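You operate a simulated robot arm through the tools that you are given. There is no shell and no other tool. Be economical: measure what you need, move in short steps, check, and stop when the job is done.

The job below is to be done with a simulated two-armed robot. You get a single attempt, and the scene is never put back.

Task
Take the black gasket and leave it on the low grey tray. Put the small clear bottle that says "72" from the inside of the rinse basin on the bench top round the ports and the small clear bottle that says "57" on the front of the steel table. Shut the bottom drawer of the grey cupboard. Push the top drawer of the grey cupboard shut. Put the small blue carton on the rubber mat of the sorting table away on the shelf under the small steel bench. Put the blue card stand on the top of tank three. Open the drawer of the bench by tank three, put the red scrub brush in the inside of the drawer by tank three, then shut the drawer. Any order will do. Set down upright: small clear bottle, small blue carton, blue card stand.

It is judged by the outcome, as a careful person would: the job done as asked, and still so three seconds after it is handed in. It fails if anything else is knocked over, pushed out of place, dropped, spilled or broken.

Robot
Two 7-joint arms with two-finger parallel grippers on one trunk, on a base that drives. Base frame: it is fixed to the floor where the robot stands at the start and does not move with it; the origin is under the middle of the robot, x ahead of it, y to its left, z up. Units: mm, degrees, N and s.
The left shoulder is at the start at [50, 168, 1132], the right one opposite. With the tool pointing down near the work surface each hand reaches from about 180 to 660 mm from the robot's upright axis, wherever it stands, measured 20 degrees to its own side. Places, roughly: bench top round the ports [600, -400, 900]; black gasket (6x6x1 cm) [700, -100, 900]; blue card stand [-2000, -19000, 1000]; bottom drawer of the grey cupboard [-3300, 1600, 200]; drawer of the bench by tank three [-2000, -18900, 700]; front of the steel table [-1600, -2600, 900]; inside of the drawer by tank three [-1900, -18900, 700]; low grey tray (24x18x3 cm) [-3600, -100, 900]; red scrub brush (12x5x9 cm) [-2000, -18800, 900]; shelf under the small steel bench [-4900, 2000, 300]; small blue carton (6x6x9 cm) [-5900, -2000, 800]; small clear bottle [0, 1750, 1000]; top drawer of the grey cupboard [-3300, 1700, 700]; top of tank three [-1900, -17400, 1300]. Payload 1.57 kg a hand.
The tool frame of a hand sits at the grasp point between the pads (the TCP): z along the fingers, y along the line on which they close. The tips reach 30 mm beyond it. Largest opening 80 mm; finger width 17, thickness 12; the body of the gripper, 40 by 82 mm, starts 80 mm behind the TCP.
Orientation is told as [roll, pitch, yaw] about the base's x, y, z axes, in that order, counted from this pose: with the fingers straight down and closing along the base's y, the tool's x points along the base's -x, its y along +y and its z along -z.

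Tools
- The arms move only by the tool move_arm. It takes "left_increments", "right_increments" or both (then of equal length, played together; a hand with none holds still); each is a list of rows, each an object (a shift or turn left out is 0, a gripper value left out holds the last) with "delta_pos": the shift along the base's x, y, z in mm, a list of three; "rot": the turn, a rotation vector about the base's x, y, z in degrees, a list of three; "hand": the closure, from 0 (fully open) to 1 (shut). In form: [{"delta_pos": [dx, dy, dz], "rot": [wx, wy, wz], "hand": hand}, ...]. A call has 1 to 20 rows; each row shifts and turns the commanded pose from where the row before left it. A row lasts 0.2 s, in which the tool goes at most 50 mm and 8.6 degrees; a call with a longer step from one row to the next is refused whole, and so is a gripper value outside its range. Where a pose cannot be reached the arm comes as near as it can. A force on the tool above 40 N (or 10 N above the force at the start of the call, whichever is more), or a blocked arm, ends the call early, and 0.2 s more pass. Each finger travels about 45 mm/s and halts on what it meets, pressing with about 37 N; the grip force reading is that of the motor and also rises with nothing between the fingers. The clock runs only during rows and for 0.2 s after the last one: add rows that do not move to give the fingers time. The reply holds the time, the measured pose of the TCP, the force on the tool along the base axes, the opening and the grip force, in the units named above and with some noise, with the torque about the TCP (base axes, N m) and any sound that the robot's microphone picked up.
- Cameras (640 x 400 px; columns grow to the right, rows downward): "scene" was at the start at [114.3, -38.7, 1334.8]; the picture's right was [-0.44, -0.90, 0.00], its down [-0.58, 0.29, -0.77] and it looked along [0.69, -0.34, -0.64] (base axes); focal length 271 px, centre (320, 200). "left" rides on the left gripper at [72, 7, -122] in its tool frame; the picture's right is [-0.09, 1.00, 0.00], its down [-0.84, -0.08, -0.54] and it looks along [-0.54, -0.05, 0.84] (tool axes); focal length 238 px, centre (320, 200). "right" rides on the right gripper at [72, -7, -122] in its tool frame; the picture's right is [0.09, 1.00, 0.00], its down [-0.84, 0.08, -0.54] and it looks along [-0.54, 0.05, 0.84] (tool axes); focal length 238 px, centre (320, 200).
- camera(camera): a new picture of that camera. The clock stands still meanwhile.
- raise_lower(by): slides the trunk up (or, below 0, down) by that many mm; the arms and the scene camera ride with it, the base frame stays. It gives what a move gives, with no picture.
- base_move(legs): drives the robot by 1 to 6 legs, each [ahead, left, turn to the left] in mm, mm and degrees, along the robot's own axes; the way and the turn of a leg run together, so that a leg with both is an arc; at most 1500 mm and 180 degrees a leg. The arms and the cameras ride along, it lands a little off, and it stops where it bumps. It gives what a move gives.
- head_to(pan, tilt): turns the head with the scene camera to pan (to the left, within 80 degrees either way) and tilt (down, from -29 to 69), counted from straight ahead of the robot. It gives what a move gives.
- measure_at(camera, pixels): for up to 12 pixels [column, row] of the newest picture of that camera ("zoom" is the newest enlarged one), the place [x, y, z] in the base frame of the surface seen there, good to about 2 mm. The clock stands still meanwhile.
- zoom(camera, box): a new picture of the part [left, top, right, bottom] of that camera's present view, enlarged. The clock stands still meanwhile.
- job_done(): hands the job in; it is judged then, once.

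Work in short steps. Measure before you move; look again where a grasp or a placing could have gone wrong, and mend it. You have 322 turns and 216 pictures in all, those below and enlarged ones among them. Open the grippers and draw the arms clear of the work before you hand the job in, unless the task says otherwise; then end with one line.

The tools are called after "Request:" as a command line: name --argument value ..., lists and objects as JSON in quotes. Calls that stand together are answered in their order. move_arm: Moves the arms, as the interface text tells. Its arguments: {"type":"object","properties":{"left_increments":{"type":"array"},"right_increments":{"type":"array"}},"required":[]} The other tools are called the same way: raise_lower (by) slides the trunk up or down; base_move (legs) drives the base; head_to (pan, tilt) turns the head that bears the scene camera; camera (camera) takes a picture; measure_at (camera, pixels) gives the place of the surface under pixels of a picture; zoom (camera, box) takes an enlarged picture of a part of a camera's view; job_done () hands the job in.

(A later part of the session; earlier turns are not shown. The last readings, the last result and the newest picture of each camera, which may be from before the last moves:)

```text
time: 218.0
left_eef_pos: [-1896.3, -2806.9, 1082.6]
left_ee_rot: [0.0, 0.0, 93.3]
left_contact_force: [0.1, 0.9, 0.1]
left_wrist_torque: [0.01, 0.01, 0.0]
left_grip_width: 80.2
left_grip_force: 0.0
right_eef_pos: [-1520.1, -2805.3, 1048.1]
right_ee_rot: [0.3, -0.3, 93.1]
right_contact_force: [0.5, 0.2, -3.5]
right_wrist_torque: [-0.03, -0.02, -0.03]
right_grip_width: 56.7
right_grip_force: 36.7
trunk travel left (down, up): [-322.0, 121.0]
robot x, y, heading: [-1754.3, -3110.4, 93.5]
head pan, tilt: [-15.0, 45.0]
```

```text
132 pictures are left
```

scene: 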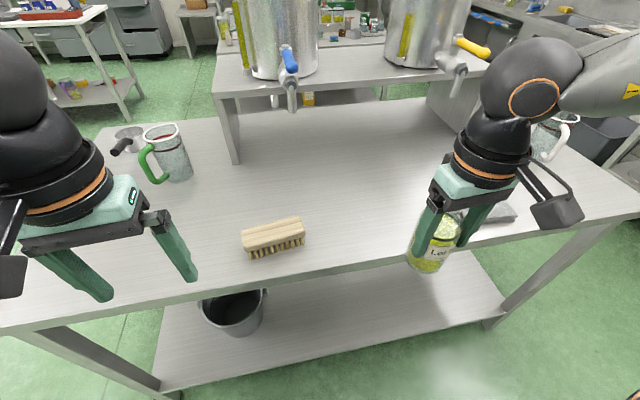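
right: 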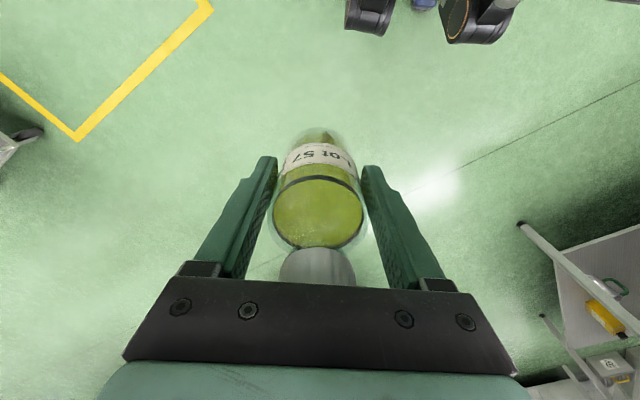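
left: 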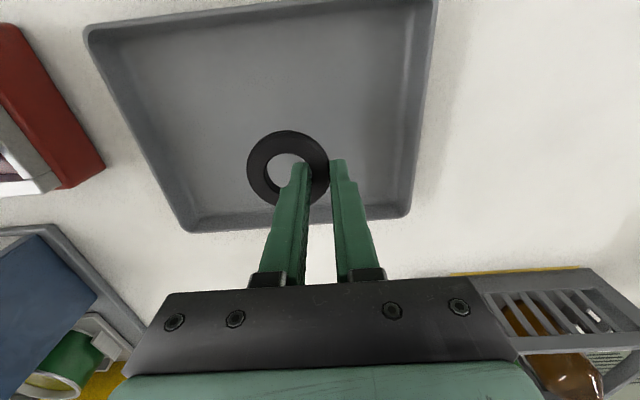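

I straighten and approach 70 mm, then check the bottle.

Request:
base_move --legs '[[70, 0, -3.4]]'

Request:
camera --camera "scene"

Request:
zoom --camera "scene" --box '[380, 140, 540, 300]'

```text
time: 219.0
left_eef_pos: [-1882.4, -2730.4, 1082.2]
left_ee_rot: [0.1, 0.1, 90.0]
left_contact_force: [-0.2, 0.5, -0.2]
left_wrist_torque: [0.0, 0.0, -0.02]
left_grip_width: 79.9
left_grip_force: 0.0
right_eef_pos: [-1505.9, -2750.4, 1048.0]
right_ee_rot: [0.3, -0.3, 89.9]
right_contact_force: [-0.1, 0.6, -4.5]
right_wrist_torque: [-0.07, 0.01, 0.03]
right_grip_width: 56.3
right_grip_force: 37.4
trunk travel left (down, up): [-322.0, 121.0]
robot x, y, heading: [-1747.5, -3045.5, 90.0]
head pan, tilt: [-15.0, 45.0]
```

```text
131 pictures are left
```

scene: 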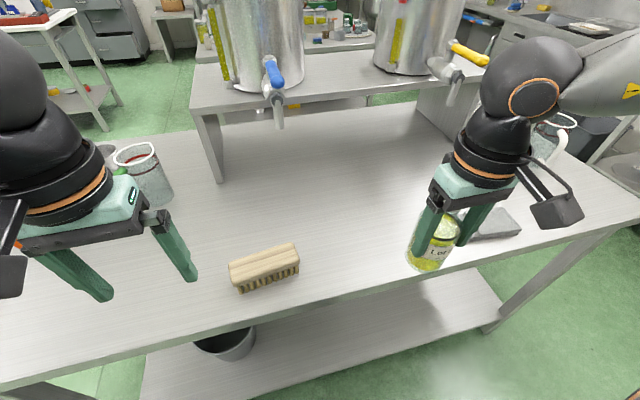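

```text
2.50 times, centred on (460, 220) of scene
```

zoom: 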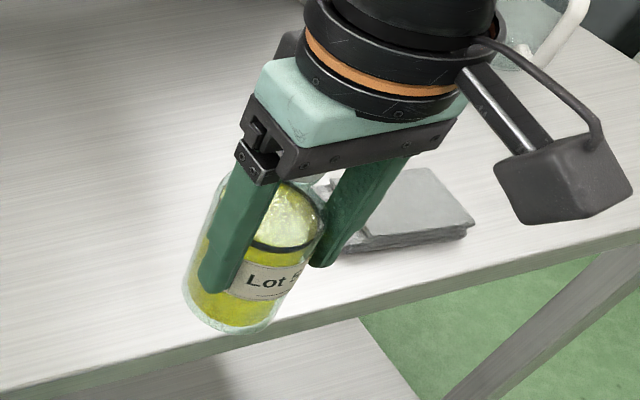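

I extend over (-1580,-2575) and descend to ~15 mm above the table.

Request:
move_arm --right_increments '[{"delta_pos": [-15, 40, 0]}, {"delta_pos": [-20, 40, 0]}, {"delta_pos": [-20, 40, 0]}, {"delta_pos": [-20, 45, 0]}, {"delta_pos": [0, 10, -35]}, {"delta_pos": [0, 0, -35]}, {"delta_pos": [0, 0, -25]}, {}]'

Request:
camera --camera "scene"

Request:
measure_at --camera "scene" --pixels '[[385, 225], [320, 230], [360, 250]]'

```text
time: 220.8
left_eef_pos: [-1881.7, -2731.2, 1082.7]
left_ee_rot: [0.0, 0.0, 90.0]
left_contact_force: [-0.2, -0.9, 0.2]
left_wrist_torque: [-0.03, -0.03, 0.0]
left_grip_width: 80.1
left_grip_force: 0.0
right_eef_pos: [-1577.9, -2575.9, 951.5]
right_ee_rot: [0.3, -0.3, 89.8]
right_contact_force: [-0.4, -0.6, -4.9]
right_wrist_torque: [-0.06, 0.02, 0.01]
right_grip_width: 56.3
right_grip_force: 37.0
trunk travel left (down, up): [-322.0, 121.0]
robot x, y, heading: [-1755.9, -3046.4, 89.9]
head pan, tilt: [-15.0, 45.0]
```

```text
129 pictures are left
```

scene: 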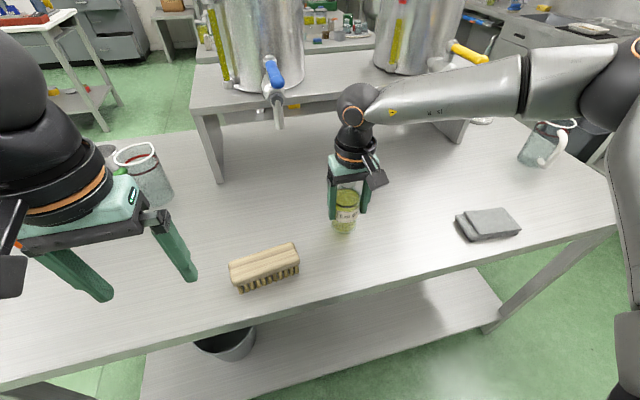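

```text
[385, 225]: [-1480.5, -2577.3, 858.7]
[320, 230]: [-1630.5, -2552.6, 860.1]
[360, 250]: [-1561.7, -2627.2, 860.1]
```

I lower in small steps until contact.

Request:
move_arm --right_increments '[{"delta_pos": [0, 0, -6]}, {"delta_pos": [0, 0, -3]}, {"delta_pos": [0, 0, -1.5]}, {}]'

Request:
zoom --camera "scene" --box '[300, 150, 400, 250]'

```text
time: 221.8
left_eef_pos: [-1881.6, -2730.0, 1082.0]
left_ee_rot: [-0.1, 0.0, 90.0]
left_contact_force: [-0.6, -0.1, -0.1]
left_wrist_torque: [-0.01, 0.0, 0.05]
left_grip_width: 80.3
left_grip_force: 0.0
right_eef_pos: [-1575.6, -2578.6, 943.3]
right_ee_rot: [0.3, -0.3, 89.8]
right_contact_force: [-1.1, 0.2, -2.9]
right_wrist_torque: [-0.09, 0.01, 0.0]
right_grip_width: 56.4
right_grip_force: 37.4
right hand out of reach, approached as far as the arm can: row 2
trunk travel left (down, up): [-322.0, 121.0]
robot x, y, heading: [-1752.9, -3049.1, 90.0]
head pan, tilt: [-15.0, 45.0]
```

```text
4.00 times, centred on (350, 200) of scene
```

zoom: 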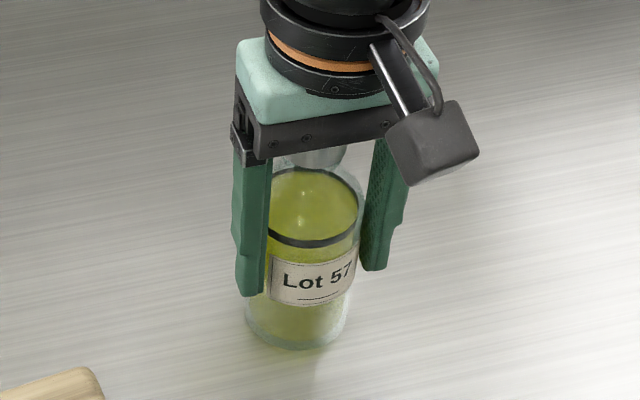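

Arm's reach ends; I finish with the trunk, 4 mm then check.

Request:
raise_lower --by -4

Request:
raise_lower --by -2

```text
time: 222.4
left_eef_pos: [-1881.8, -2730.2, 1078.0]
left_ee_rot: [0.0, 0.0, 89.9]
left_contact_force: [0.3, 0.3, -0.3]
left_wrist_torque: [0.03, 0.01, -0.02]
left_grip_width: 79.9
left_grip_force: 0.0
right_eef_pos: [-1576.3, -2578.9, 940.4]
right_ee_rot: [0.4, -0.3, 89.8]
right_contact_force: [0.5, -0.4, -3.3]
right_wrist_torque: [-0.06, 0.01, 0.01]
right_grip_width: 56.1
right_grip_force: 37.4
trunk travel left (down, up): [-318.0, 125.0]
robot x, y, heading: [-1752.7, -3045.0, 89.8]
head pan, tilt: [-15.0, 45.0]
```

```text
time: 222.9
left_eef_pos: [-1882.4, -2729.6, 1076.8]
left_ee_rot: [0.1, 0.0, 90.0]
left_contact_force: [-0.1, 0.6, -1.2]
left_wrist_torque: [0.03, 0.0, 0.02]
left_grip_width: 80.0
left_grip_force: 0.2
right_eef_pos: [-1575.8, -2578.4, 938.1]
right_ee_rot: [0.3, -0.4, 89.8]
right_contact_force: [-0.1, -0.5, -1.8]
right_wrist_torque: [-0.05, -0.1, -0.01]
right_grip_width: 56.5
right_grip_force: 37.3
trunk travel left (down, up): [-316.0, 127.0]
robot x, y, heading: [-1753.2, -3047.7, 89.8]
head pan, tilt: [-15.0, 45.0]
```

Load is easing (contact starts). One more millimetre, then open.

Request:
raise_lower --by -1

Request:
move_arm --right_increments '[{"hand": 0.25}, {"hand": 0.15}, {"hand": 0.0}, {}, {}]'

Request:
move_arm --right_increments '[{"delta_pos": [0, 0, 30]}, {"delta_pos": [0, 0, 40]}, {"delta_pos": [0, 0, 45]}, {"delta_pos": [0, 0, 40]}, {"delta_pos": [0, -45, 0]}, {"delta_pos": [0, -45, 0]}, {"delta_pos": [0, -45, 0]}, {"delta_pos": [0, -40, 0]}, {}]'

Request:
camera --camera "scene"

```text
time: 223.4
left_eef_pos: [-1882.8, -2730.8, 1076.4]
left_ee_rot: [0.0, -0.1, 90.1]
left_contact_force: [-0.5, -1.0, -0.2]
left_wrist_torque: [0.02, 0.0, -0.01]
left_grip_width: 80.1
left_grip_force: 0.0
right_eef_pos: [-1576.4, -2579.1, 937.6]
right_ee_rot: [0.3, -0.6, 89.9]
right_contact_force: [1.1, -1.0, 6.9]
right_wrist_torque: [-0.03, -0.41, -0.03]
right_grip_width: 56.6
right_grip_force: 36.8
trunk travel left (down, up): [-315.0, 128.0]
robot x, y, heading: [-1754.4, -3045.8, 89.8]
head pan, tilt: [-15.0, 45.0]
```

```text
time: 224.6
left_eef_pos: [-1882.1, -2730.5, 1074.7]
left_ee_rot: [0.1, 0.0, 89.9]
left_contact_force: [0.6, 0.0, 0.9]
left_wrist_torque: [0.02, -0.02, 0.02]
left_grip_width: 79.9
left_grip_force: 0.0
right_eef_pos: [-1577.0, -2579.1, 936.4]
right_ee_rot: [0.3, -0.4, 89.8]
right_contact_force: [-0.3, 0.6, -0.2]
right_wrist_torque: [0.0, -0.04, 0.01]
right_grip_width: 79.8
right_grip_force: 0.0
trunk travel left (down, up): [-315.0, 128.0]
robot x, y, heading: [-1754.6, -3045.8, 89.9]
head pan, tilt: [-15.0, 45.0]
```

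```text
time: 226.6
left_eef_pos: [-1881.9, -2730.0, 1074.8]
left_ee_rot: [0.0, 0.0, 90.1]
left_contact_force: [0.2, 0.6, 0.1]
left_wrist_torque: [0.0, -0.04, -0.02]
left_grip_width: 80.1
left_grip_force: 0.1
right_eef_pos: [-1576.2, -2752.1, 1095.8]
right_ee_rot: [0.3, -0.3, 89.7]
right_contact_force: [0.4, 0.5, 0.2]
right_wrist_torque: [0.02, -0.07, -0.02]
right_grip_width: 79.9
right_grip_force: 0.1
trunk travel left (down, up): [-315.0, 128.0]
robot x, y, heading: [-1755.0, -3047.2, 89.7]
head pan, tilt: [-15.0, 45.0]
```

```text
127 pictures are left
```

scene: 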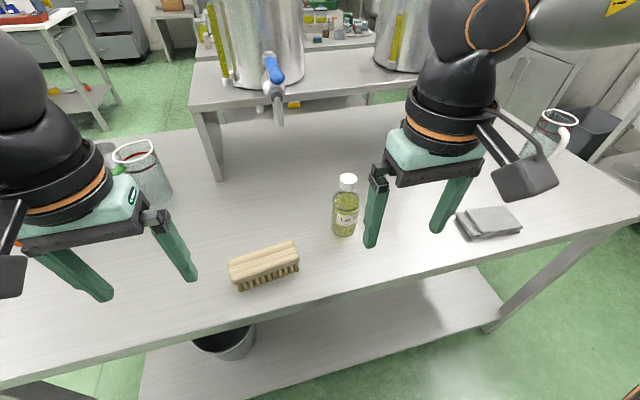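

57 stands upright. Next the carton: I back off, turn west and drive out of the corridor, then look.

Request:
base_move --legs '[[-140, 0, 0], [0, 0, 90], [1300, 0, 0]]'

Request:
head_to --pan -15 --tilt 15

Request:
camera --camera "scene"

```text
time: 237.9
left_eef_pos: [-3364.7, -3355.4, 1075.3]
left_ee_rot: [0.0, 0.1, -178.4]
left_contact_force: [0.1, 0.2, 0.2]
left_wrist_torque: [-0.01, 0.0, 0.01]
left_grip_width: 79.9
left_grip_force: 0.1
right_eef_pos: [-3350.3, -3049.1, 1095.3]
right_ee_rot: [0.4, -0.4, -178.6]
right_contact_force: [0.1, 0.0, 0.0]
right_wrist_torque: [-0.03, -0.01, 0.03]
right_grip_width: 80.1
right_grip_force: 0.0
trunk travel left (down, up): [-315.0, 128.0]
robot x, y, heading: [-3051.4, -3218.9, -178.1]
head pan, tilt: [-15.0, 45.0]
```

```text
time: 238.9
left_eef_pos: [-3364.3, -3356.7, 1075.6]
left_ee_rot: [-0.1, 0.0, -178.3]
left_contact_force: [-0.2, 0.2, 0.1]
left_wrist_torque: [-0.01, -0.01, 0.01]
left_grip_width: 80.1
left_grip_force: 0.1
right_eef_pos: [-3350.9, -3052.0, 1095.1]
right_ee_rot: [0.2, -0.4, -178.7]
right_contact_force: [-0.6, -0.1, -0.1]
right_wrist_torque: [0.03, 0.03, 0.0]
right_grip_width: 79.8
right_grip_force: 0.0
trunk travel left (down, up): [-315.0, 128.0]
robot x, y, heading: [-3049.7, -3218.5, -178.4]
head pan, tilt: [-15.0, 15.0]
```

```text
126 pictures are left
```

scene: 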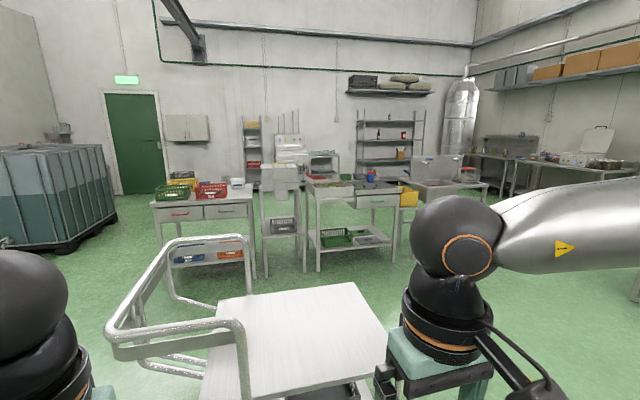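

The trolley is close ahead. I measure it and zoom on the sorting tables.

Request:
measure_at --camera "scene" --pixels '[[300, 380], [240, 340], [380, 335], [330, 285], [180, 240], [330, 190], [370, 178], [205, 190], [285, 185], [440, 185], [350, 270], [130, 330]]'

Request:
zoom --camera "scene" --box '[140, 120, 440, 290]'

```text
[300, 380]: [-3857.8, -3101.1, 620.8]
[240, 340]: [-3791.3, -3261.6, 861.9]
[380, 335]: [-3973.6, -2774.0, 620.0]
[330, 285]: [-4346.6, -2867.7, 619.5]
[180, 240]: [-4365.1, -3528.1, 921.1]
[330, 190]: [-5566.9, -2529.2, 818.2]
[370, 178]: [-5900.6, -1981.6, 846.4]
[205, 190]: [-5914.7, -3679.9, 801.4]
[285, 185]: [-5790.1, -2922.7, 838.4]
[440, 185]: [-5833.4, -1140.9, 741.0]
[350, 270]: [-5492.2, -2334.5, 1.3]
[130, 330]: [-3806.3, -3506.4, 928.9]
```

```text
2.13 times, centred on (290, 205) of scene
```

zoom: 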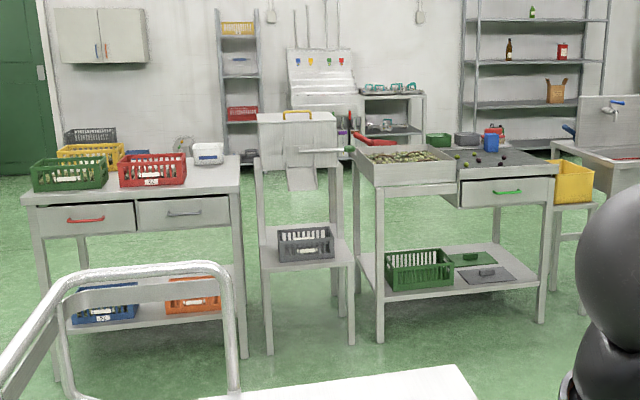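

The blue carton is at ≈(-5900,-1981). I strafe right to y≈-1980 clear of the trolley, then drive west and look.

Request:
base_move --legs '[[0, -1240, -1.7], [1480, 0, 0], [300, 0, 0]]'

Request:
head_to --pan 0 --tilt 30

Request:
camera --camera "scene"

```text
time: 258.8
left_eef_pos: [-5131.7, -2033.2, 1075.0]
left_ee_rot: [0.0, 0.0, 178.9]
left_contact_force: [0.7, 0.0, -1.0]
left_wrist_torque: [-0.02, 0.0, 0.02]
left_grip_width: 80.1
left_grip_force: 0.0
right_eef_pos: [-5103.7, -1727.4, 1095.0]
right_ee_rot: [0.2, -0.3, 178.7]
right_contact_force: [0.3, 0.3, 0.0]
right_wrist_torque: [0.04, -0.02, -0.02]
right_grip_width: 79.8
right_grip_force: 0.1
trunk travel left (down, up): [-315.0, 128.0]
robot x, y, heading: [-4810.2, -1912.1, 178.7]
head pan, tilt: [-15.0, 15.0]
```

```text
time: 259.5
left_eef_pos: [-5131.0, -2032.2, 1075.4]
left_ee_rot: [0.0, 0.0, 178.9]
left_contact_force: [-0.2, 0.6, -0.3]
left_wrist_torque: [0.0, 0.02, 0.0]
left_grip_width: 80.2
left_grip_force: 0.2
right_eef_pos: [-5103.8, -1726.8, 1095.3]
right_ee_rot: [0.3, -0.4, 178.7]
right_contact_force: [0.3, 0.5, -0.3]
right_wrist_torque: [-0.02, 0.0, -0.04]
right_grip_width: 80.0
right_grip_force: 0.0
trunk travel left (down, up): [-315.0, 128.0]
robot x, y, heading: [-4812.3, -1915.2, 179.0]
head pan, tilt: [0.0, 30.0]
```

```text
124 pictures are left
```

scene: 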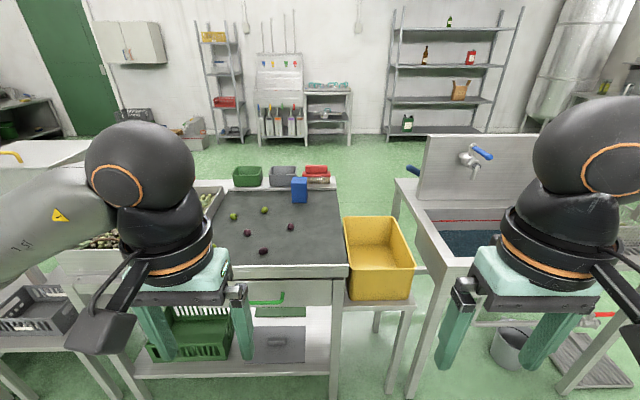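

I measure the carton, mat edges, table front and obstacles.

Request:
measure_at --camera "scene" --pixels '[[299, 190], [299, 182], [307, 190], [291, 190], [299, 202], [285, 275], [335, 272], [337, 200], [260, 250], [290, 226], [315, 178], [345, 270]]'

Request:
zoom --camera "scene" --box '[200, 150, 360, 300]'

```text
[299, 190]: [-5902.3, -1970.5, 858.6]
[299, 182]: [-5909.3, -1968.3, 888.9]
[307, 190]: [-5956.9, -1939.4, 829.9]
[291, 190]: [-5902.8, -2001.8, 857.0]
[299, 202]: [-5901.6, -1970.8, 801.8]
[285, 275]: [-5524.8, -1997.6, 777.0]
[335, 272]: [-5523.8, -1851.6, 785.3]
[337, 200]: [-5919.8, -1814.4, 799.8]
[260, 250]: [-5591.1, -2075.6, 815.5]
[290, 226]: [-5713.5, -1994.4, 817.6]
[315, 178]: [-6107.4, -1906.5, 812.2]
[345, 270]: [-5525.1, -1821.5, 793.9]
```

```text
2.67 times, centred on (280, 225) of scene
```

zoom: 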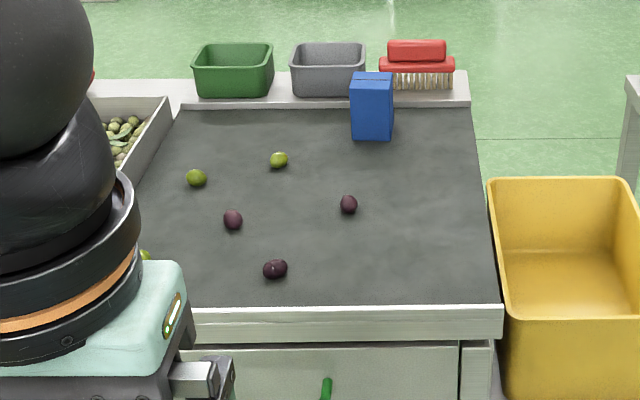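

Carton centre ≈(-5932,-1977), 410 mm behind the table's front edge, so I'll grasp it with the right hand pitched forward. I drive to (-5150,-2147) first.

Request:
base_move --legs '[[340, 233, 1.2]]'

Request:
head_to --pan -10 --tilt 40

Request:
camera --camera "scene"

```text
time: 262.2
left_eef_pos: [-5467.5, -2275.7, 1075.6]
left_ee_rot: [-0.1, 0.0, -179.6]
left_contact_force: [-0.2, 0.4, 0.3]
left_wrist_torque: [0.01, -0.02, 0.01]
left_grip_width: 79.9
left_grip_force: 0.0
right_eef_pos: [-5448.0, -1968.9, 1095.4]
right_ee_rot: [0.2, -0.4, -179.8]
right_contact_force: [-0.8, -1.0, 0.9]
right_wrist_torque: [0.03, -0.01, -0.01]
right_grip_width: 79.9
right_grip_force: 0.0
trunk travel left (down, up): [-315.0, 128.0]
robot x, y, heading: [-5152.1, -2148.3, -179.5]
head pan, tilt: [0.0, 30.0]
```

```text
time: 262.9
left_eef_pos: [-5467.5, -2275.0, 1075.1]
left_ee_rot: [0.0, -0.1, -179.6]
left_contact_force: [1.0, 0.8, 0.2]
left_wrist_torque: [0.06, 0.0, -0.02]
left_grip_width: 80.3
left_grip_force: 0.1
right_eef_pos: [-5446.3, -1970.0, 1096.4]
right_ee_rot: [0.2, -0.4, -179.7]
right_contact_force: [-0.6, -0.4, -0.3]
right_wrist_torque: [-0.01, 0.01, -0.03]
right_grip_width: 80.0
right_grip_force: 0.0
trunk travel left (down, up): [-315.0, 128.0]
robot x, y, heading: [-5152.0, -2141.4, -179.7]
head pan, tilt: [-10.0, 40.0]
```

```text
122 pictures are left
```

scene: 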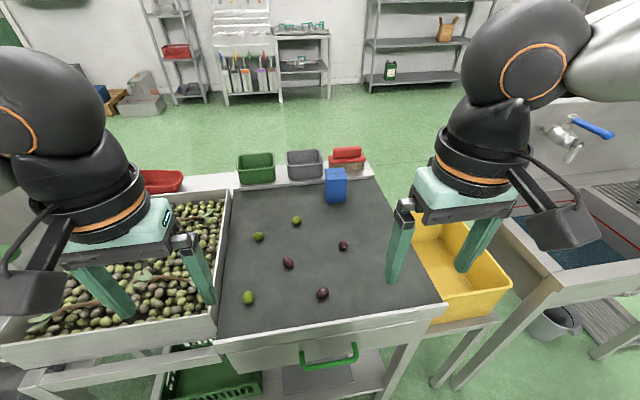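

I pitch the right hand forward ~51° while moving it forward slowly.

Request:
move_arm --right_increments '[{"delta_pos": [-15, -1, 0], "rot": [0, 8.5, 0]}, {"delta_pos": [-25, -1, 0], "rot": [0, 8.5, 0]}, {"delta_pos": [-25, -1, 0], "rot": [0, 8.5, 0]}, {"delta_pos": [-30, -1, 0], "rot": [0, 8.5, 0]}, {"delta_pos": [-30, -1, 0], "rot": [0, 8.5, 0]}, {"delta_pos": [-30, 0, 0], "rot": [0, 8.5, 0]}, {"delta_pos": [-40, 0, 0]}, {"delta_pos": [-40, 0, 0]}, {}]'

Request:
camera --camera "right"

Request:
camera --camera "scene"

```text
time: 264.9
left_eef_pos: [-5467.0, -2275.3, 1074.9]
left_ee_rot: [-0.1, -0.2, -179.7]
left_contact_force: [0.2, 0.3, 0.0]
left_wrist_torque: [-0.02, -0.01, -0.03]
left_grip_width: 79.9
left_grip_force: 0.1
right_eef_pos: [-5682.0, -1973.9, 1093.2]
right_ee_rot: [0.1, -51.4, -179.6]
right_contact_force: [-0.1, -0.7, -0.3]
right_wrist_torque: [-0.01, 0.03, -0.03]
right_grip_width: 79.9
right_grip_force: 0.0
trunk travel left (down, up): [-315.0, 128.0]
robot x, y, heading: [-5153.5, -2145.3, -179.6]
head pan, tilt: [-10.0, 40.0]
```

```text
121 pictures are left
```

right: 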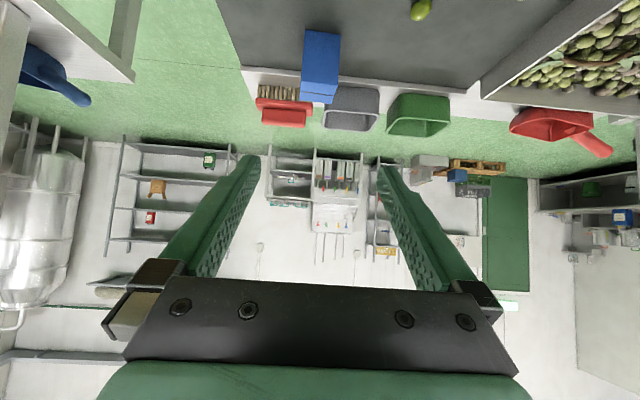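

```text
120 pictures are left
```

scene: 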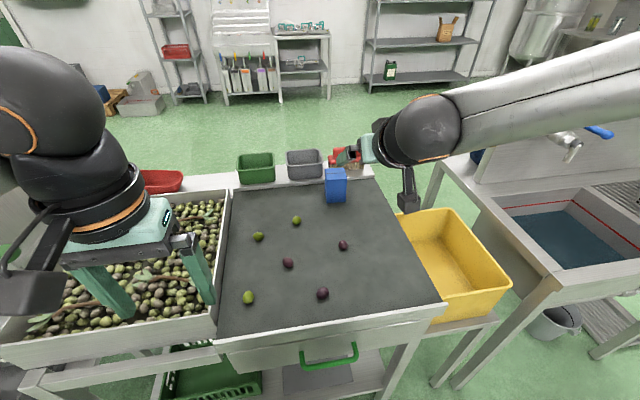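

Pitched fine. I raise the left hand, lower the trunk 150 mm, and drive 65 mm closer.

Request:
move_arm --left_increments '[{"delta_pos": [10, 0, 45]}, {"delta_pos": [10, 0, 45]}, {"delta_pos": [10, 0, 40]}, {}]'

Request:
raise_lower --by -150

Request:
base_move --legs '[[65, 0, 0]]'

Request:
camera --camera "scene"

Request:
camera --camera "right"

```text
time: 265.9
left_eef_pos: [-5434.9, -2274.8, 1208.6]
left_ee_rot: [0.0, 0.0, -179.6]
left_contact_force: [0.5, -0.4, 0.1]
left_wrist_torque: [0.01, -0.02, 0.02]
left_grip_width: 79.7
left_grip_force: 0.1
right_eef_pos: [-5681.5, -1974.5, 1092.8]
right_ee_rot: [0.1, -51.4, -179.8]
right_contact_force: [-0.4, -0.2, -0.2]
right_wrist_torque: [0.02, 0.03, 0.02]
right_grip_width: 80.1
right_grip_force: 0.1
trunk travel left (down, up): [-315.0, 128.0]
robot x, y, heading: [-5151.6, -2144.0, -179.7]
head pan, tilt: [-10.0, 40.0]
```

```text
time: 267.7
left_eef_pos: [-5435.6, -2275.3, 1059.8]
left_ee_rot: [-0.1, -0.2, -179.7]
left_contact_force: [-0.1, -0.2, -0.5]
left_wrist_torque: [0.01, 0.03, -0.02]
left_grip_width: 80.0
left_grip_force: 0.1
right_eef_pos: [-5681.8, -1973.7, 943.2]
right_ee_rot: [0.1, -51.3, -179.7]
right_contact_force: [0.2, -0.7, -0.5]
right_wrist_torque: [-0.03, -0.01, 0.0]
right_grip_width: 79.9
right_grip_force: 0.1
trunk travel left (down, up): [-165.0, 278.0]
robot x, y, heading: [-5149.3, -2143.7, -179.6]
head pan, tilt: [-10.0, 40.0]
```

```text
time: 268.7
left_eef_pos: [-5501.6, -2276.3, 1059.4]
left_ee_rot: [0.0, 0.0, -179.6]
left_contact_force: [0.2, -0.4, 0.7]
left_wrist_torque: [0.01, 0.0, -0.01]
left_grip_width: 80.2
left_grip_force: 0.1
right_eef_pos: [-5748.2, -1974.4, 942.9]
right_ee_rot: [0.1, -51.3, -179.7]
right_contact_force: [0.1, -0.3, 0.3]
right_wrist_torque: [0.0, -0.02, -0.03]
right_grip_width: 80.1
right_grip_force: 0.0
trunk travel left (down, up): [-165.0, 278.0]
robot x, y, heading: [-5217.8, -2146.7, -179.5]
head pan, tilt: [-10.0, 40.0]
```

```text
119 pictures are left
```

scene: 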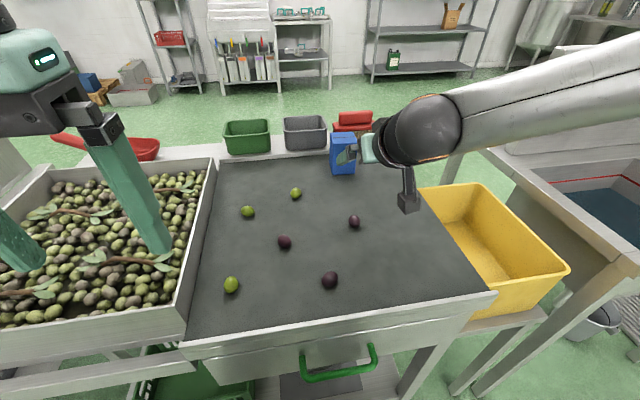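

```text
118 pictures are left
```

right: 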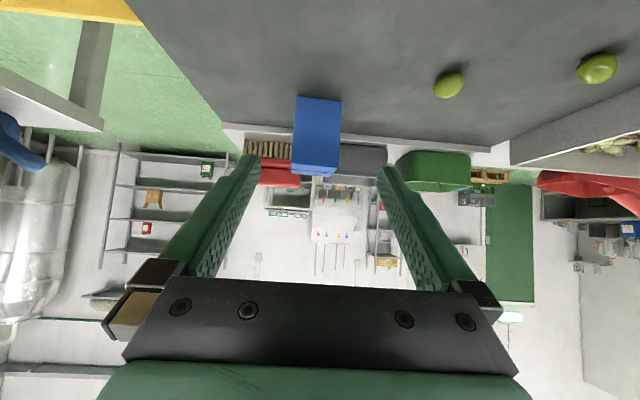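

The carton at (317,130) is centred between the fingers. I measure it.

Request:
measure_at --camera "right" --pixels '[[300, 130], [335, 130], [317, 105], [317, 158], [317, 166], [297, 166], [337, 168]]'

```text
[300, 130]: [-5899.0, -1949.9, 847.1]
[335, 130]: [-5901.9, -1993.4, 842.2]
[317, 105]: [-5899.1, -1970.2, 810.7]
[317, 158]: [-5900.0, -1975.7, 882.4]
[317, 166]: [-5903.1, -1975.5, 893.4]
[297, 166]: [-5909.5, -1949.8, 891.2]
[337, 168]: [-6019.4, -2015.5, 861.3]
```

Carton: y −2001…−1943, front x −5900, top 892. I advance along the finger direction, straddling it, with a stop to look.

Request:
move_arm --right_increments '[{"delta_pos": [-30, 2, -14]}, {"delta_pos": [-35, 0, -16]}, {"delta_pos": [-35, 0, -16]}, {"delta_pos": [-30, 0, -14]}, {}]'

Request:
camera --camera "right"

Request:
zoom --camera "scene" --box '[260, 80, 460, 240]'

```text
time: 269.9
left_eef_pos: [-5500.6, -2275.8, 1060.1]
left_ee_rot: [0.0, -0.1, -179.7]
left_contact_force: [1.1, 0.8, 0.4]
left_wrist_torque: [0.0, 0.02, 0.0]
left_grip_width: 80.1
left_grip_force: 0.0
right_eef_pos: [-5869.8, -1960.4, 886.8]
right_ee_rot: [0.1, -51.4, -179.8]
right_contact_force: [-0.2, -0.1, 0.1]
right_wrist_torque: [0.02, 0.01, 0.0]
right_grip_width: 80.1
right_grip_force: 0.1
right hand out of reach, approached as far as the arm can: row 4
trunk travel left (down, up): [-165.0, 278.0]
robot x, y, heading: [-5220.7, -2147.4, -179.6]
head pan, tilt: [-10.0, 40.0]
```

```text
117 pictures are left
```

right: 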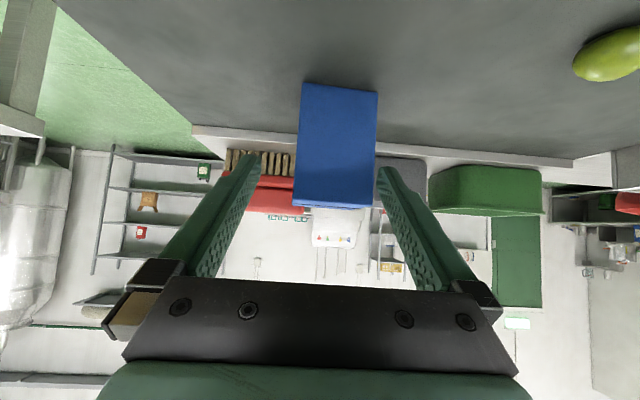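

```text
2.50 times, centred on (360, 160) of scene
```

zoom: 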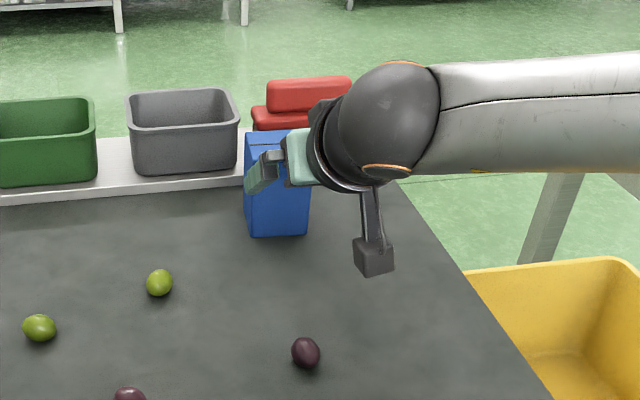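

I need ~35–55 mm more. I check my base's clearance to the table by looking straight down.

Request:
head_to --pan 0 --tilt 69

Request:
camera --camera "scene"

```text
time: 270.8
left_eef_pos: [-5501.1, -2275.0, 1058.4]
left_ee_rot: [0.0, -0.1, -179.6]
left_contact_force: [-0.6, -0.6, -0.6]
left_wrist_torque: [-0.03, -0.03, 0.04]
left_grip_width: 79.9
left_grip_force: 0.2
right_eef_pos: [-5868.0, -1960.2, 887.3]
right_ee_rot: [0.1, -51.4, -179.8]
right_contact_force: [0.7, -0.8, 0.6]
right_wrist_torque: [0.0, -0.03, 0.02]
right_grip_width: 80.2
right_grip_force: 0.1
trunk travel left (down, up): [-165.0, 278.0]
robot x, y, heading: [-5217.2, -2146.7, -179.4]
head pan, tilt: [0.0, 68.8]
```

```text
115 pictures are left
```

scene: 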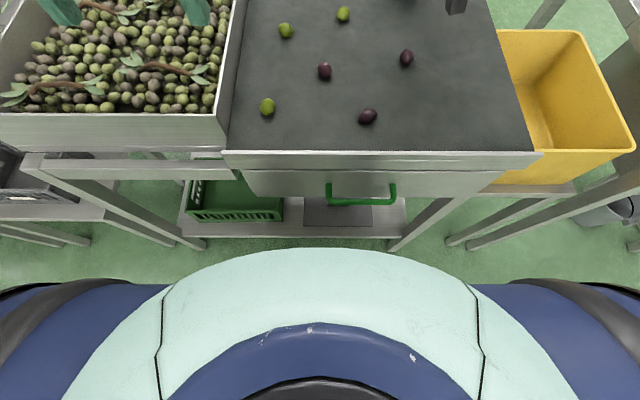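

I measure the base front rim, the drawer handle and the table's lower shelf.

Request:
measure_at --camera "scene" --pixels '[[320, 252], [320, 290], [320, 340], [360, 198], [362, 190], [360, 235], [160, 240], [395, 245], [210, 300], [100, 310]]'

```text
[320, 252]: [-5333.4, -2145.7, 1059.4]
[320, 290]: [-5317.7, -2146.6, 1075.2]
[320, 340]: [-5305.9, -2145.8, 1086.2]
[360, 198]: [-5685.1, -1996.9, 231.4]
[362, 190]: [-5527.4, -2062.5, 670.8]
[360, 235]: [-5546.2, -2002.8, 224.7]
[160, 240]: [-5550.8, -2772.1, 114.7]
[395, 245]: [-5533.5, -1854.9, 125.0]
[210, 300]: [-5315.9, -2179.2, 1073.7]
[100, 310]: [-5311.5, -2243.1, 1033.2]
```

The chest hides the base; the left wrist camera may see the base front.

Request:
camera --camera "left"

```text
114 pictures are left
```

left: 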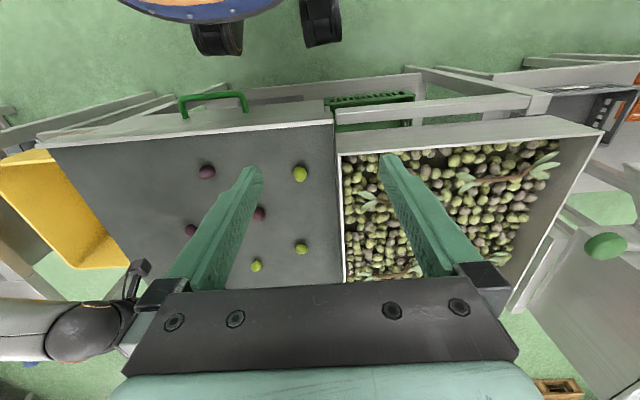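

Request:
measure_at --camera "left" --pixels '[[218, 45], [230, 20], [322, 38], [190, 18], [160, 15], [260, 10], [240, 95], [210, 100], [300, 60]]'

```text
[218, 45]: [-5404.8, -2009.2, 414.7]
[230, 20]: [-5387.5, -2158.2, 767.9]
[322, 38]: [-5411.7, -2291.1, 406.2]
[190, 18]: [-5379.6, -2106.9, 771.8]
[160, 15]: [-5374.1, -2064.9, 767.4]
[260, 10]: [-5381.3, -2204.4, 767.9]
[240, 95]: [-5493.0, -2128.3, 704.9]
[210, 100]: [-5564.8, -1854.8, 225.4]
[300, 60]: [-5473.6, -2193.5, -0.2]
```

Base front reaches only ~195 mm ahead, so there is ~100 mm to the handle. I shift the base 12 mm left first, and check.

Request:
base_move --legs '[[0, 12, 0]]'

Request:
raise_lower --by -20

Request:
camera --camera "right"

```text
time: 271.6
left_eef_pos: [-5501.3, -2286.8, 1058.5]
left_ee_rot: [-0.2, -0.1, -179.7]
left_contact_force: [0.2, 0.2, 0.4]
left_wrist_torque: [0.03, -0.01, 0.0]
left_grip_width: 79.9
left_grip_force: 0.0
right_eef_pos: [-5868.4, -1972.7, 885.9]
right_ee_rot: [0.1, -51.4, -179.8]
right_contact_force: [0.9, 1.1, 0.5]
right_wrist_torque: [0.0, 0.0, 0.02]
right_grip_width: 80.0
right_grip_force: 0.0
trunk travel left (down, up): [-165.0, 278.0]
robot x, y, heading: [-5218.8, -2155.2, -179.6]
head pan, tilt: [0.0, 68.8]
```

```text
time: 272.3
left_eef_pos: [-5500.5, -2287.3, 1039.7]
left_ee_rot: [0.0, -0.1, -179.7]
left_contact_force: [-0.2, -0.2, 0.2]
left_wrist_torque: [0.02, 0.02, 0.01]
left_grip_width: 79.9
left_grip_force: 0.1
right_eef_pos: [-5868.6, -1972.6, 866.6]
right_ee_rot: [0.2, -51.3, -179.9]
right_contact_force: [-0.1, -0.1, 0.1]
right_wrist_torque: [0.01, 0.0, 0.01]
right_grip_width: 80.0
right_grip_force: 0.1
trunk travel left (down, up): [-145.0, 298.0]
robot x, y, heading: [-5215.1, -2152.4, -179.5]
head pan, tilt: [0.0, 68.8]
```

```text
113 pictures are left
```

right: 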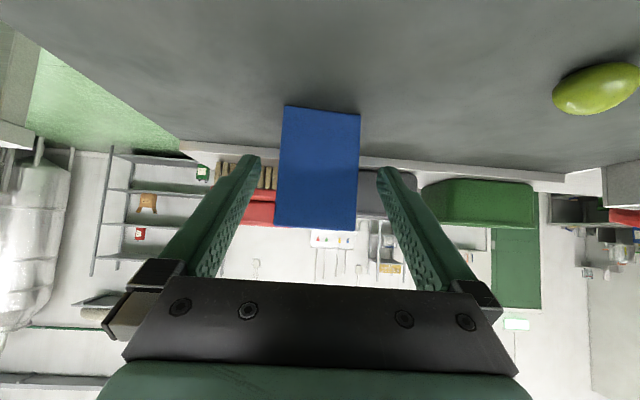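

Centred. I drive 50 mm ahead so the fingers straddle the carton.

Request:
base_move --legs '[[50, 0, 0]]'

Request:
camera --camera "right"

```text
time: 273.4
left_eef_pos: [-5547.1, -2288.0, 1038.6]
left_ee_rot: [0.0, -0.1, -179.7]
left_contact_force: [-0.6, -0.1, -0.1]
left_wrist_torque: [-0.02, -0.02, -0.02]
left_grip_width: 80.1
left_grip_force: 0.0
right_eef_pos: [-5914.4, -1971.4, 865.5]
right_ee_rot: [0.1, -51.4, -179.8]
right_contact_force: [0.1, 0.2, -1.0]
right_wrist_torque: [-0.01, 0.0, 0.02]
right_grip_width: 80.0
right_grip_force: 0.1
trunk travel left (down, up): [-145.0, 298.0]
robot x, y, heading: [-5262.1, -2154.6, -179.7]
head pan, tilt: [0.0, 68.8]
stopped in leg 1: the robot was blocked; the commanded pose is now the measured one
```

```text
112 pictures are left
```

right: 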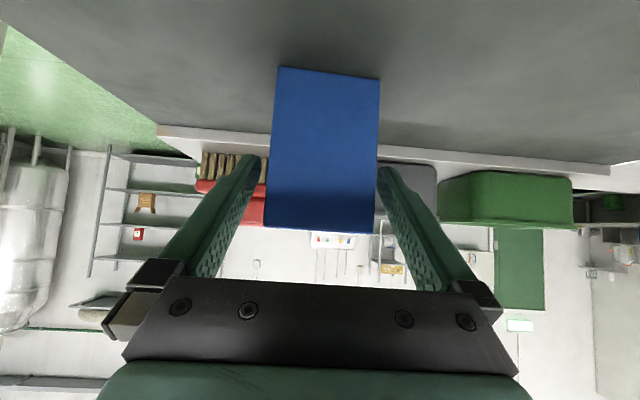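

The base just touched something after 46 mm, but the fingers straddle the carton well. I close the gripper.

Request:
move_arm --right_increments '[{"hand": 0.1}, {"hand": 0.2}, {"hand": 0.35}, {"hand": 0.6}, {"hand": 1.0}, {}, {}]'

Request:
raise_lower --by 30

Request:
camera --camera "right"

Request:
camera --camera "left"

```text
time: 274.9
left_eef_pos: [-5546.4, -2288.7, 1038.9]
left_ee_rot: [0.0, 0.1, -179.7]
left_contact_force: [0.7, -0.1, 0.6]
left_wrist_torque: [0.0, 0.03, 0.03]
left_grip_width: 80.0
left_grip_force: 0.0
right_eef_pos: [-5914.4, -1972.2, 866.3]
right_ee_rot: [0.2, -51.4, -179.8]
right_contact_force: [-0.1, -0.2, -0.1]
right_wrist_torque: [0.05, 0.05, -0.01]
right_grip_width: 59.4
right_grip_force: 36.9
trunk travel left (down, up): [-145.0, 298.0]
robot x, y, heading: [-5261.7, -2157.3, -179.4]
head pan, tilt: [0.0, 68.8]
```

```text
time: 275.7
left_eef_pos: [-5545.8, -2287.7, 1068.8]
left_ee_rot: [0.0, -0.1, -179.7]
left_contact_force: [-0.5, -0.7, 0.3]
left_wrist_torque: [0.03, -0.01, 0.0]
left_grip_width: 79.9
left_grip_force: 0.0
right_eef_pos: [-5914.1, -1971.2, 896.2]
right_ee_rot: [0.1, -51.3, -180.0]
right_contact_force: [0.0, 0.3, -1.3]
right_wrist_torque: [0.0, -0.02, -0.02]
right_grip_width: 59.2
right_grip_force: 37.0
trunk travel left (down, up): [-175.0, 268.0]
robot x, y, heading: [-5264.6, -2156.7, -179.7]
head pan, tilt: [0.0, 68.8]
```

```text
111 pictures are left
```

right: 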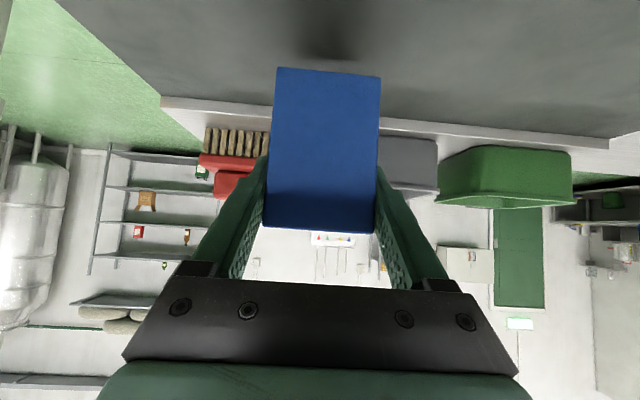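

```text
110 pictures are left
```

left: 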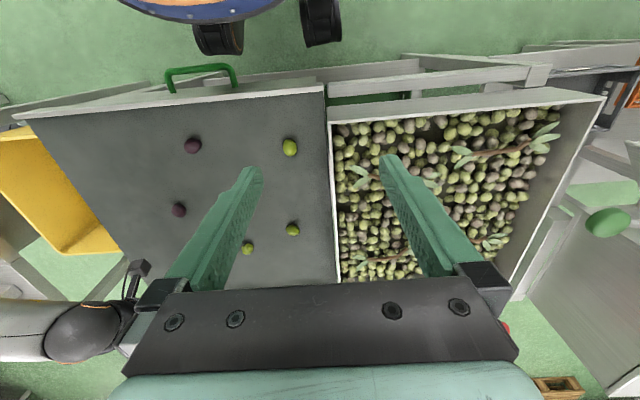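

Carton held level. I raise 60 mm more, back away 450 mm, and turn north to look.

Request:
raise_lower --by 60

Request:
base_move --legs '[[-400, 0, 0]]'

Request:
move_arm --right_increments '[{"delta_pos": [45, 0, 10]}, {"delta_pos": [45, 0, 10]}, {"delta_pos": [45, 0, 10]}, {"delta_pos": [45, 0, 0]}, {"delta_pos": [45, 0, 0]}, {}]'

Request:
base_move --legs '[[0, 0, -90]]'

Request:
head_to --pan 0 --tilt 20

Request:
camera --camera "scene"

```text
time: 276.7
left_eef_pos: [-5547.8, -2286.8, 1129.0]
left_ee_rot: [0.0, 0.0, -179.7]
left_contact_force: [-0.1, -0.2, -0.6]
left_wrist_torque: [0.04, -0.05, 0.0]
left_grip_width: 80.2
left_grip_force: 0.1
right_eef_pos: [-5913.9, -1971.4, 957.0]
right_ee_rot: [0.1, -51.4, -179.9]
right_contact_force: [-0.5, -0.1, -0.2]
right_wrist_torque: [-0.01, -0.02, -0.01]
right_grip_width: 59.2
right_grip_force: 37.0
trunk travel left (down, up): [-235.0, 208.0]
robot x, y, heading: [-5258.3, -2152.8, -179.7]
head pan, tilt: [0.0, 68.8]
```

```text
time: 279.2
left_eef_pos: [-5146.5, -2285.6, 1128.8]
left_ee_rot: [-0.1, 0.0, -179.3]
left_contact_force: [0.2, -0.2, -0.1]
left_wrist_torque: [0.01, 0.04, -0.01]
left_grip_width: 79.7
left_grip_force: 0.0
right_eef_pos: [-5514.6, -1972.0, 956.9]
right_ee_rot: [0.1, -51.3, -179.6]
right_contact_force: [0.7, -0.8, -1.3]
right_wrist_torque: [0.05, -0.01, 0.02]
right_grip_width: 59.2
right_grip_force: 37.3
trunk travel left (down, up): [-235.0, 208.0]
robot x, y, heading: [-4864.9, -2155.3, -179.4]
head pan, tilt: [0.0, 68.8]
```

```text
time: 280.6
left_eef_pos: [-5145.7, -2286.0, 1129.3]
left_ee_rot: [-0.1, 0.0, -179.3]
left_contact_force: [-0.4, 0.1, -0.5]
left_wrist_torque: [0.0, 0.01, 0.0]
left_grip_width: 79.9
left_grip_force: 0.0
right_eef_pos: [-5287.5, -1975.4, 986.4]
right_ee_rot: [0.0, -51.5, -179.5]
right_contact_force: [-0.3, -1.6, 0.9]
right_wrist_torque: [-0.01, -0.01, -0.03]
right_grip_width: 59.5
right_grip_force: 37.2
trunk travel left (down, up): [-235.0, 208.0]
robot x, y, heading: [-4861.9, -2153.2, -179.2]
head pan, tilt: [0.0, 68.8]
```

```text
time: 284.7
left_eef_pos: [-5007.8, -1875.6, 1128.5]
left_ee_rot: [0.0, 0.0, 93.3]
left_contact_force: [0.0, -0.3, 0.7]
left_wrist_torque: [0.01, 0.03, 0.0]
left_grip_width: 80.0
left_grip_force: 0.1
right_eef_pos: [-4702.1, -1719.3, 985.9]
right_ee_rot: [0.1, -51.5, 93.1]
right_contact_force: [-0.3, 0.0, -0.5]
right_wrist_torque: [0.01, 0.0, 0.04]
right_grip_width: 59.3
right_grip_force: 37.4
trunk travel left (down, up): [-235.0, 208.0]
robot x, y, heading: [-4855.7, -2154.5, 93.1]
head pan, tilt: [0.0, 68.8]
```

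```text
time: 285.9
left_eef_pos: [-5007.0, -1875.3, 1129.1]
left_ee_rot: [-0.1, 0.0, 93.4]
left_contact_force: [-0.1, 0.7, 0.0]
left_wrist_torque: [-0.02, -0.03, 0.04]
left_grip_width: 80.0
left_grip_force: 0.0
right_eef_pos: [-4703.1, -1719.7, 987.1]
right_ee_rot: [0.1, -51.4, 93.1]
right_contact_force: [-0.1, -0.5, -1.2]
right_wrist_torque: [0.0, 0.01, 0.0]
right_grip_width: 59.2
right_grip_force: 37.4
trunk travel left (down, up): [-235.0, 208.0]
robot x, y, heading: [-4860.7, -2153.3, 93.3]
head pan, tilt: [0.0, 20.0]
```

```text
109 pictures are left
```

scene: 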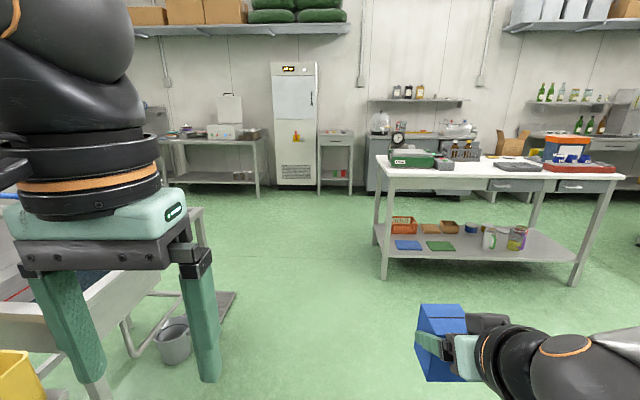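

Path north is clear. I measure benches along the far wall to identify the small steel bench at x≈-4900.

Request:
measure_at --camera "scene" --pixels '[[335, 180], [335, 142], [335, 136], [235, 181], [215, 142], [295, 180], [260, 195], [390, 175], [350, 190], [180, 180]]'

Request:
zoom --camera "scene" --box '[140, 80, 400, 210]'

```text
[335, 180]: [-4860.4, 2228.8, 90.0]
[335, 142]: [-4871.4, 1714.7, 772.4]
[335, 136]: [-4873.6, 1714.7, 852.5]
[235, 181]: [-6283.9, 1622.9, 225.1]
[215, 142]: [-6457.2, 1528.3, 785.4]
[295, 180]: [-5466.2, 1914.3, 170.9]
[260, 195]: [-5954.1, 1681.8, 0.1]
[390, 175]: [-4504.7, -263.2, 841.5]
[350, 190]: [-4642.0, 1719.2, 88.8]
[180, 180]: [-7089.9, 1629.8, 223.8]
```

```text
2.46 times, centred on (270, 145) of scene
```

zoom: 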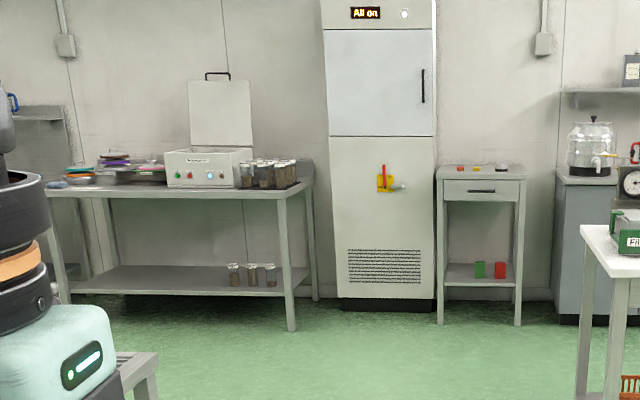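

The small steel bench is the narrow one (x −5100…−4640, front y 1715) with green and red cartons on its shelf. I check floor obstacles on the left before driving.

Request:
measure_at --camera "scene" --pixels '[[172, 325], [225, 300], [205, 240], [190, 215], [130, 345], [480, 340]]'

Request:
raise_lower --by 130

```text
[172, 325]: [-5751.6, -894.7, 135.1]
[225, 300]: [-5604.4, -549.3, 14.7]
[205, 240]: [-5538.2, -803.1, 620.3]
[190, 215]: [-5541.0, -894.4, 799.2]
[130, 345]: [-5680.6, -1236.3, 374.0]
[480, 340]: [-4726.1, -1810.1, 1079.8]
```

```text
time: 287.5
left_eef_pos: [-5006.6, -1875.4, 1258.6]
left_ee_rot: [-0.2, 0.0, 93.4]
left_contact_force: [-0.4, 0.4, -0.3]
left_wrist_torque: [0.0, -0.02, -0.02]
left_grip_width: 79.8
left_grip_force: 0.0
right_eef_pos: [-4703.0, -1717.6, 1116.0]
right_ee_rot: [0.1, -51.4, 93.1]
right_contact_force: [1.0, -0.3, -1.6]
right_wrist_torque: [-0.02, 0.0, -0.03]
right_grip_width: 59.2
right_grip_force: 36.5
trunk travel left (down, up): [-365.0, 78.0]
robot x, y, heading: [-4863.1, -2152.7, 93.2]
head pan, tilt: [0.0, 20.0]
```

Clear. I shift left 150 mm and drive 3.0 m north.

Request:
base_move --legs '[[0, 200, -3.2], [1490, 0, 0], [1490, 0, 0]]'

Request:
head_to --pan 0 --tilt 35

Request:
camera --camera "scene"

```text
time: 303.8
left_eef_pos: [-5083.7, 1112.9, 1257.7]
left_ee_rot: [-0.1, 0.0, 85.8]
left_contact_force: [0.0, 0.1, 0.9]
left_wrist_torque: [0.0, -0.01, 0.0]
left_grip_width: 80.0
left_grip_force: 0.1
right_eef_pos: [-4760.9, 1226.8, 1116.8]
right_ee_rot: [0.2, -51.4, 85.6]
right_contact_force: [-0.3, -0.4, -1.1]
right_wrist_torque: [0.0, -0.05, 0.02]
right_grip_width: 59.3
right_grip_force: 37.0
trunk travel left (down, up): [-365.0, 78.0]
robot x, y, heading: [-4972.5, 819.0, 85.7]
head pan, tilt: [0.0, 20.0]
```

```text
time: 304.6
left_eef_pos: [-5082.9, 1112.6, 1259.0]
left_ee_rot: [-0.2, 0.0, 85.8]
left_contact_force: [0.1, -0.3, 0.4]
left_wrist_torque: [0.01, 0.0, -0.03]
left_grip_width: 80.1
left_grip_force: 0.0
right_eef_pos: [-4762.7, 1226.9, 1117.4]
right_ee_rot: [0.2, -51.3, 85.6]
right_contact_force: [-0.5, -0.1, -1.1]
right_wrist_torque: [0.03, -0.02, -0.01]
right_grip_width: 59.2
right_grip_force: 36.8
trunk travel left (down, up): [-365.0, 78.0]
robot x, y, heading: [-4977.6, 814.8, 85.9]
head pan, tilt: [0.0, 35.0]
```

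```text
107 pictures are left
```

scene: 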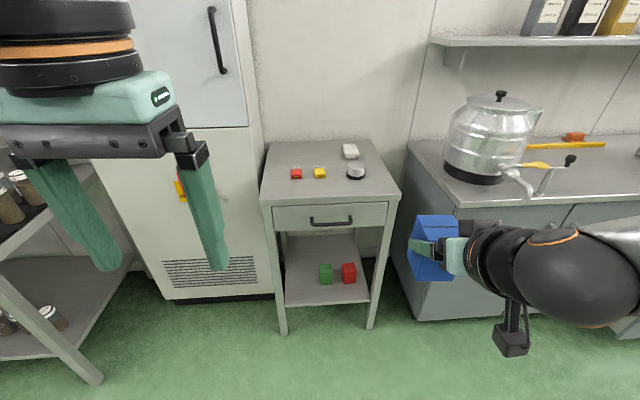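

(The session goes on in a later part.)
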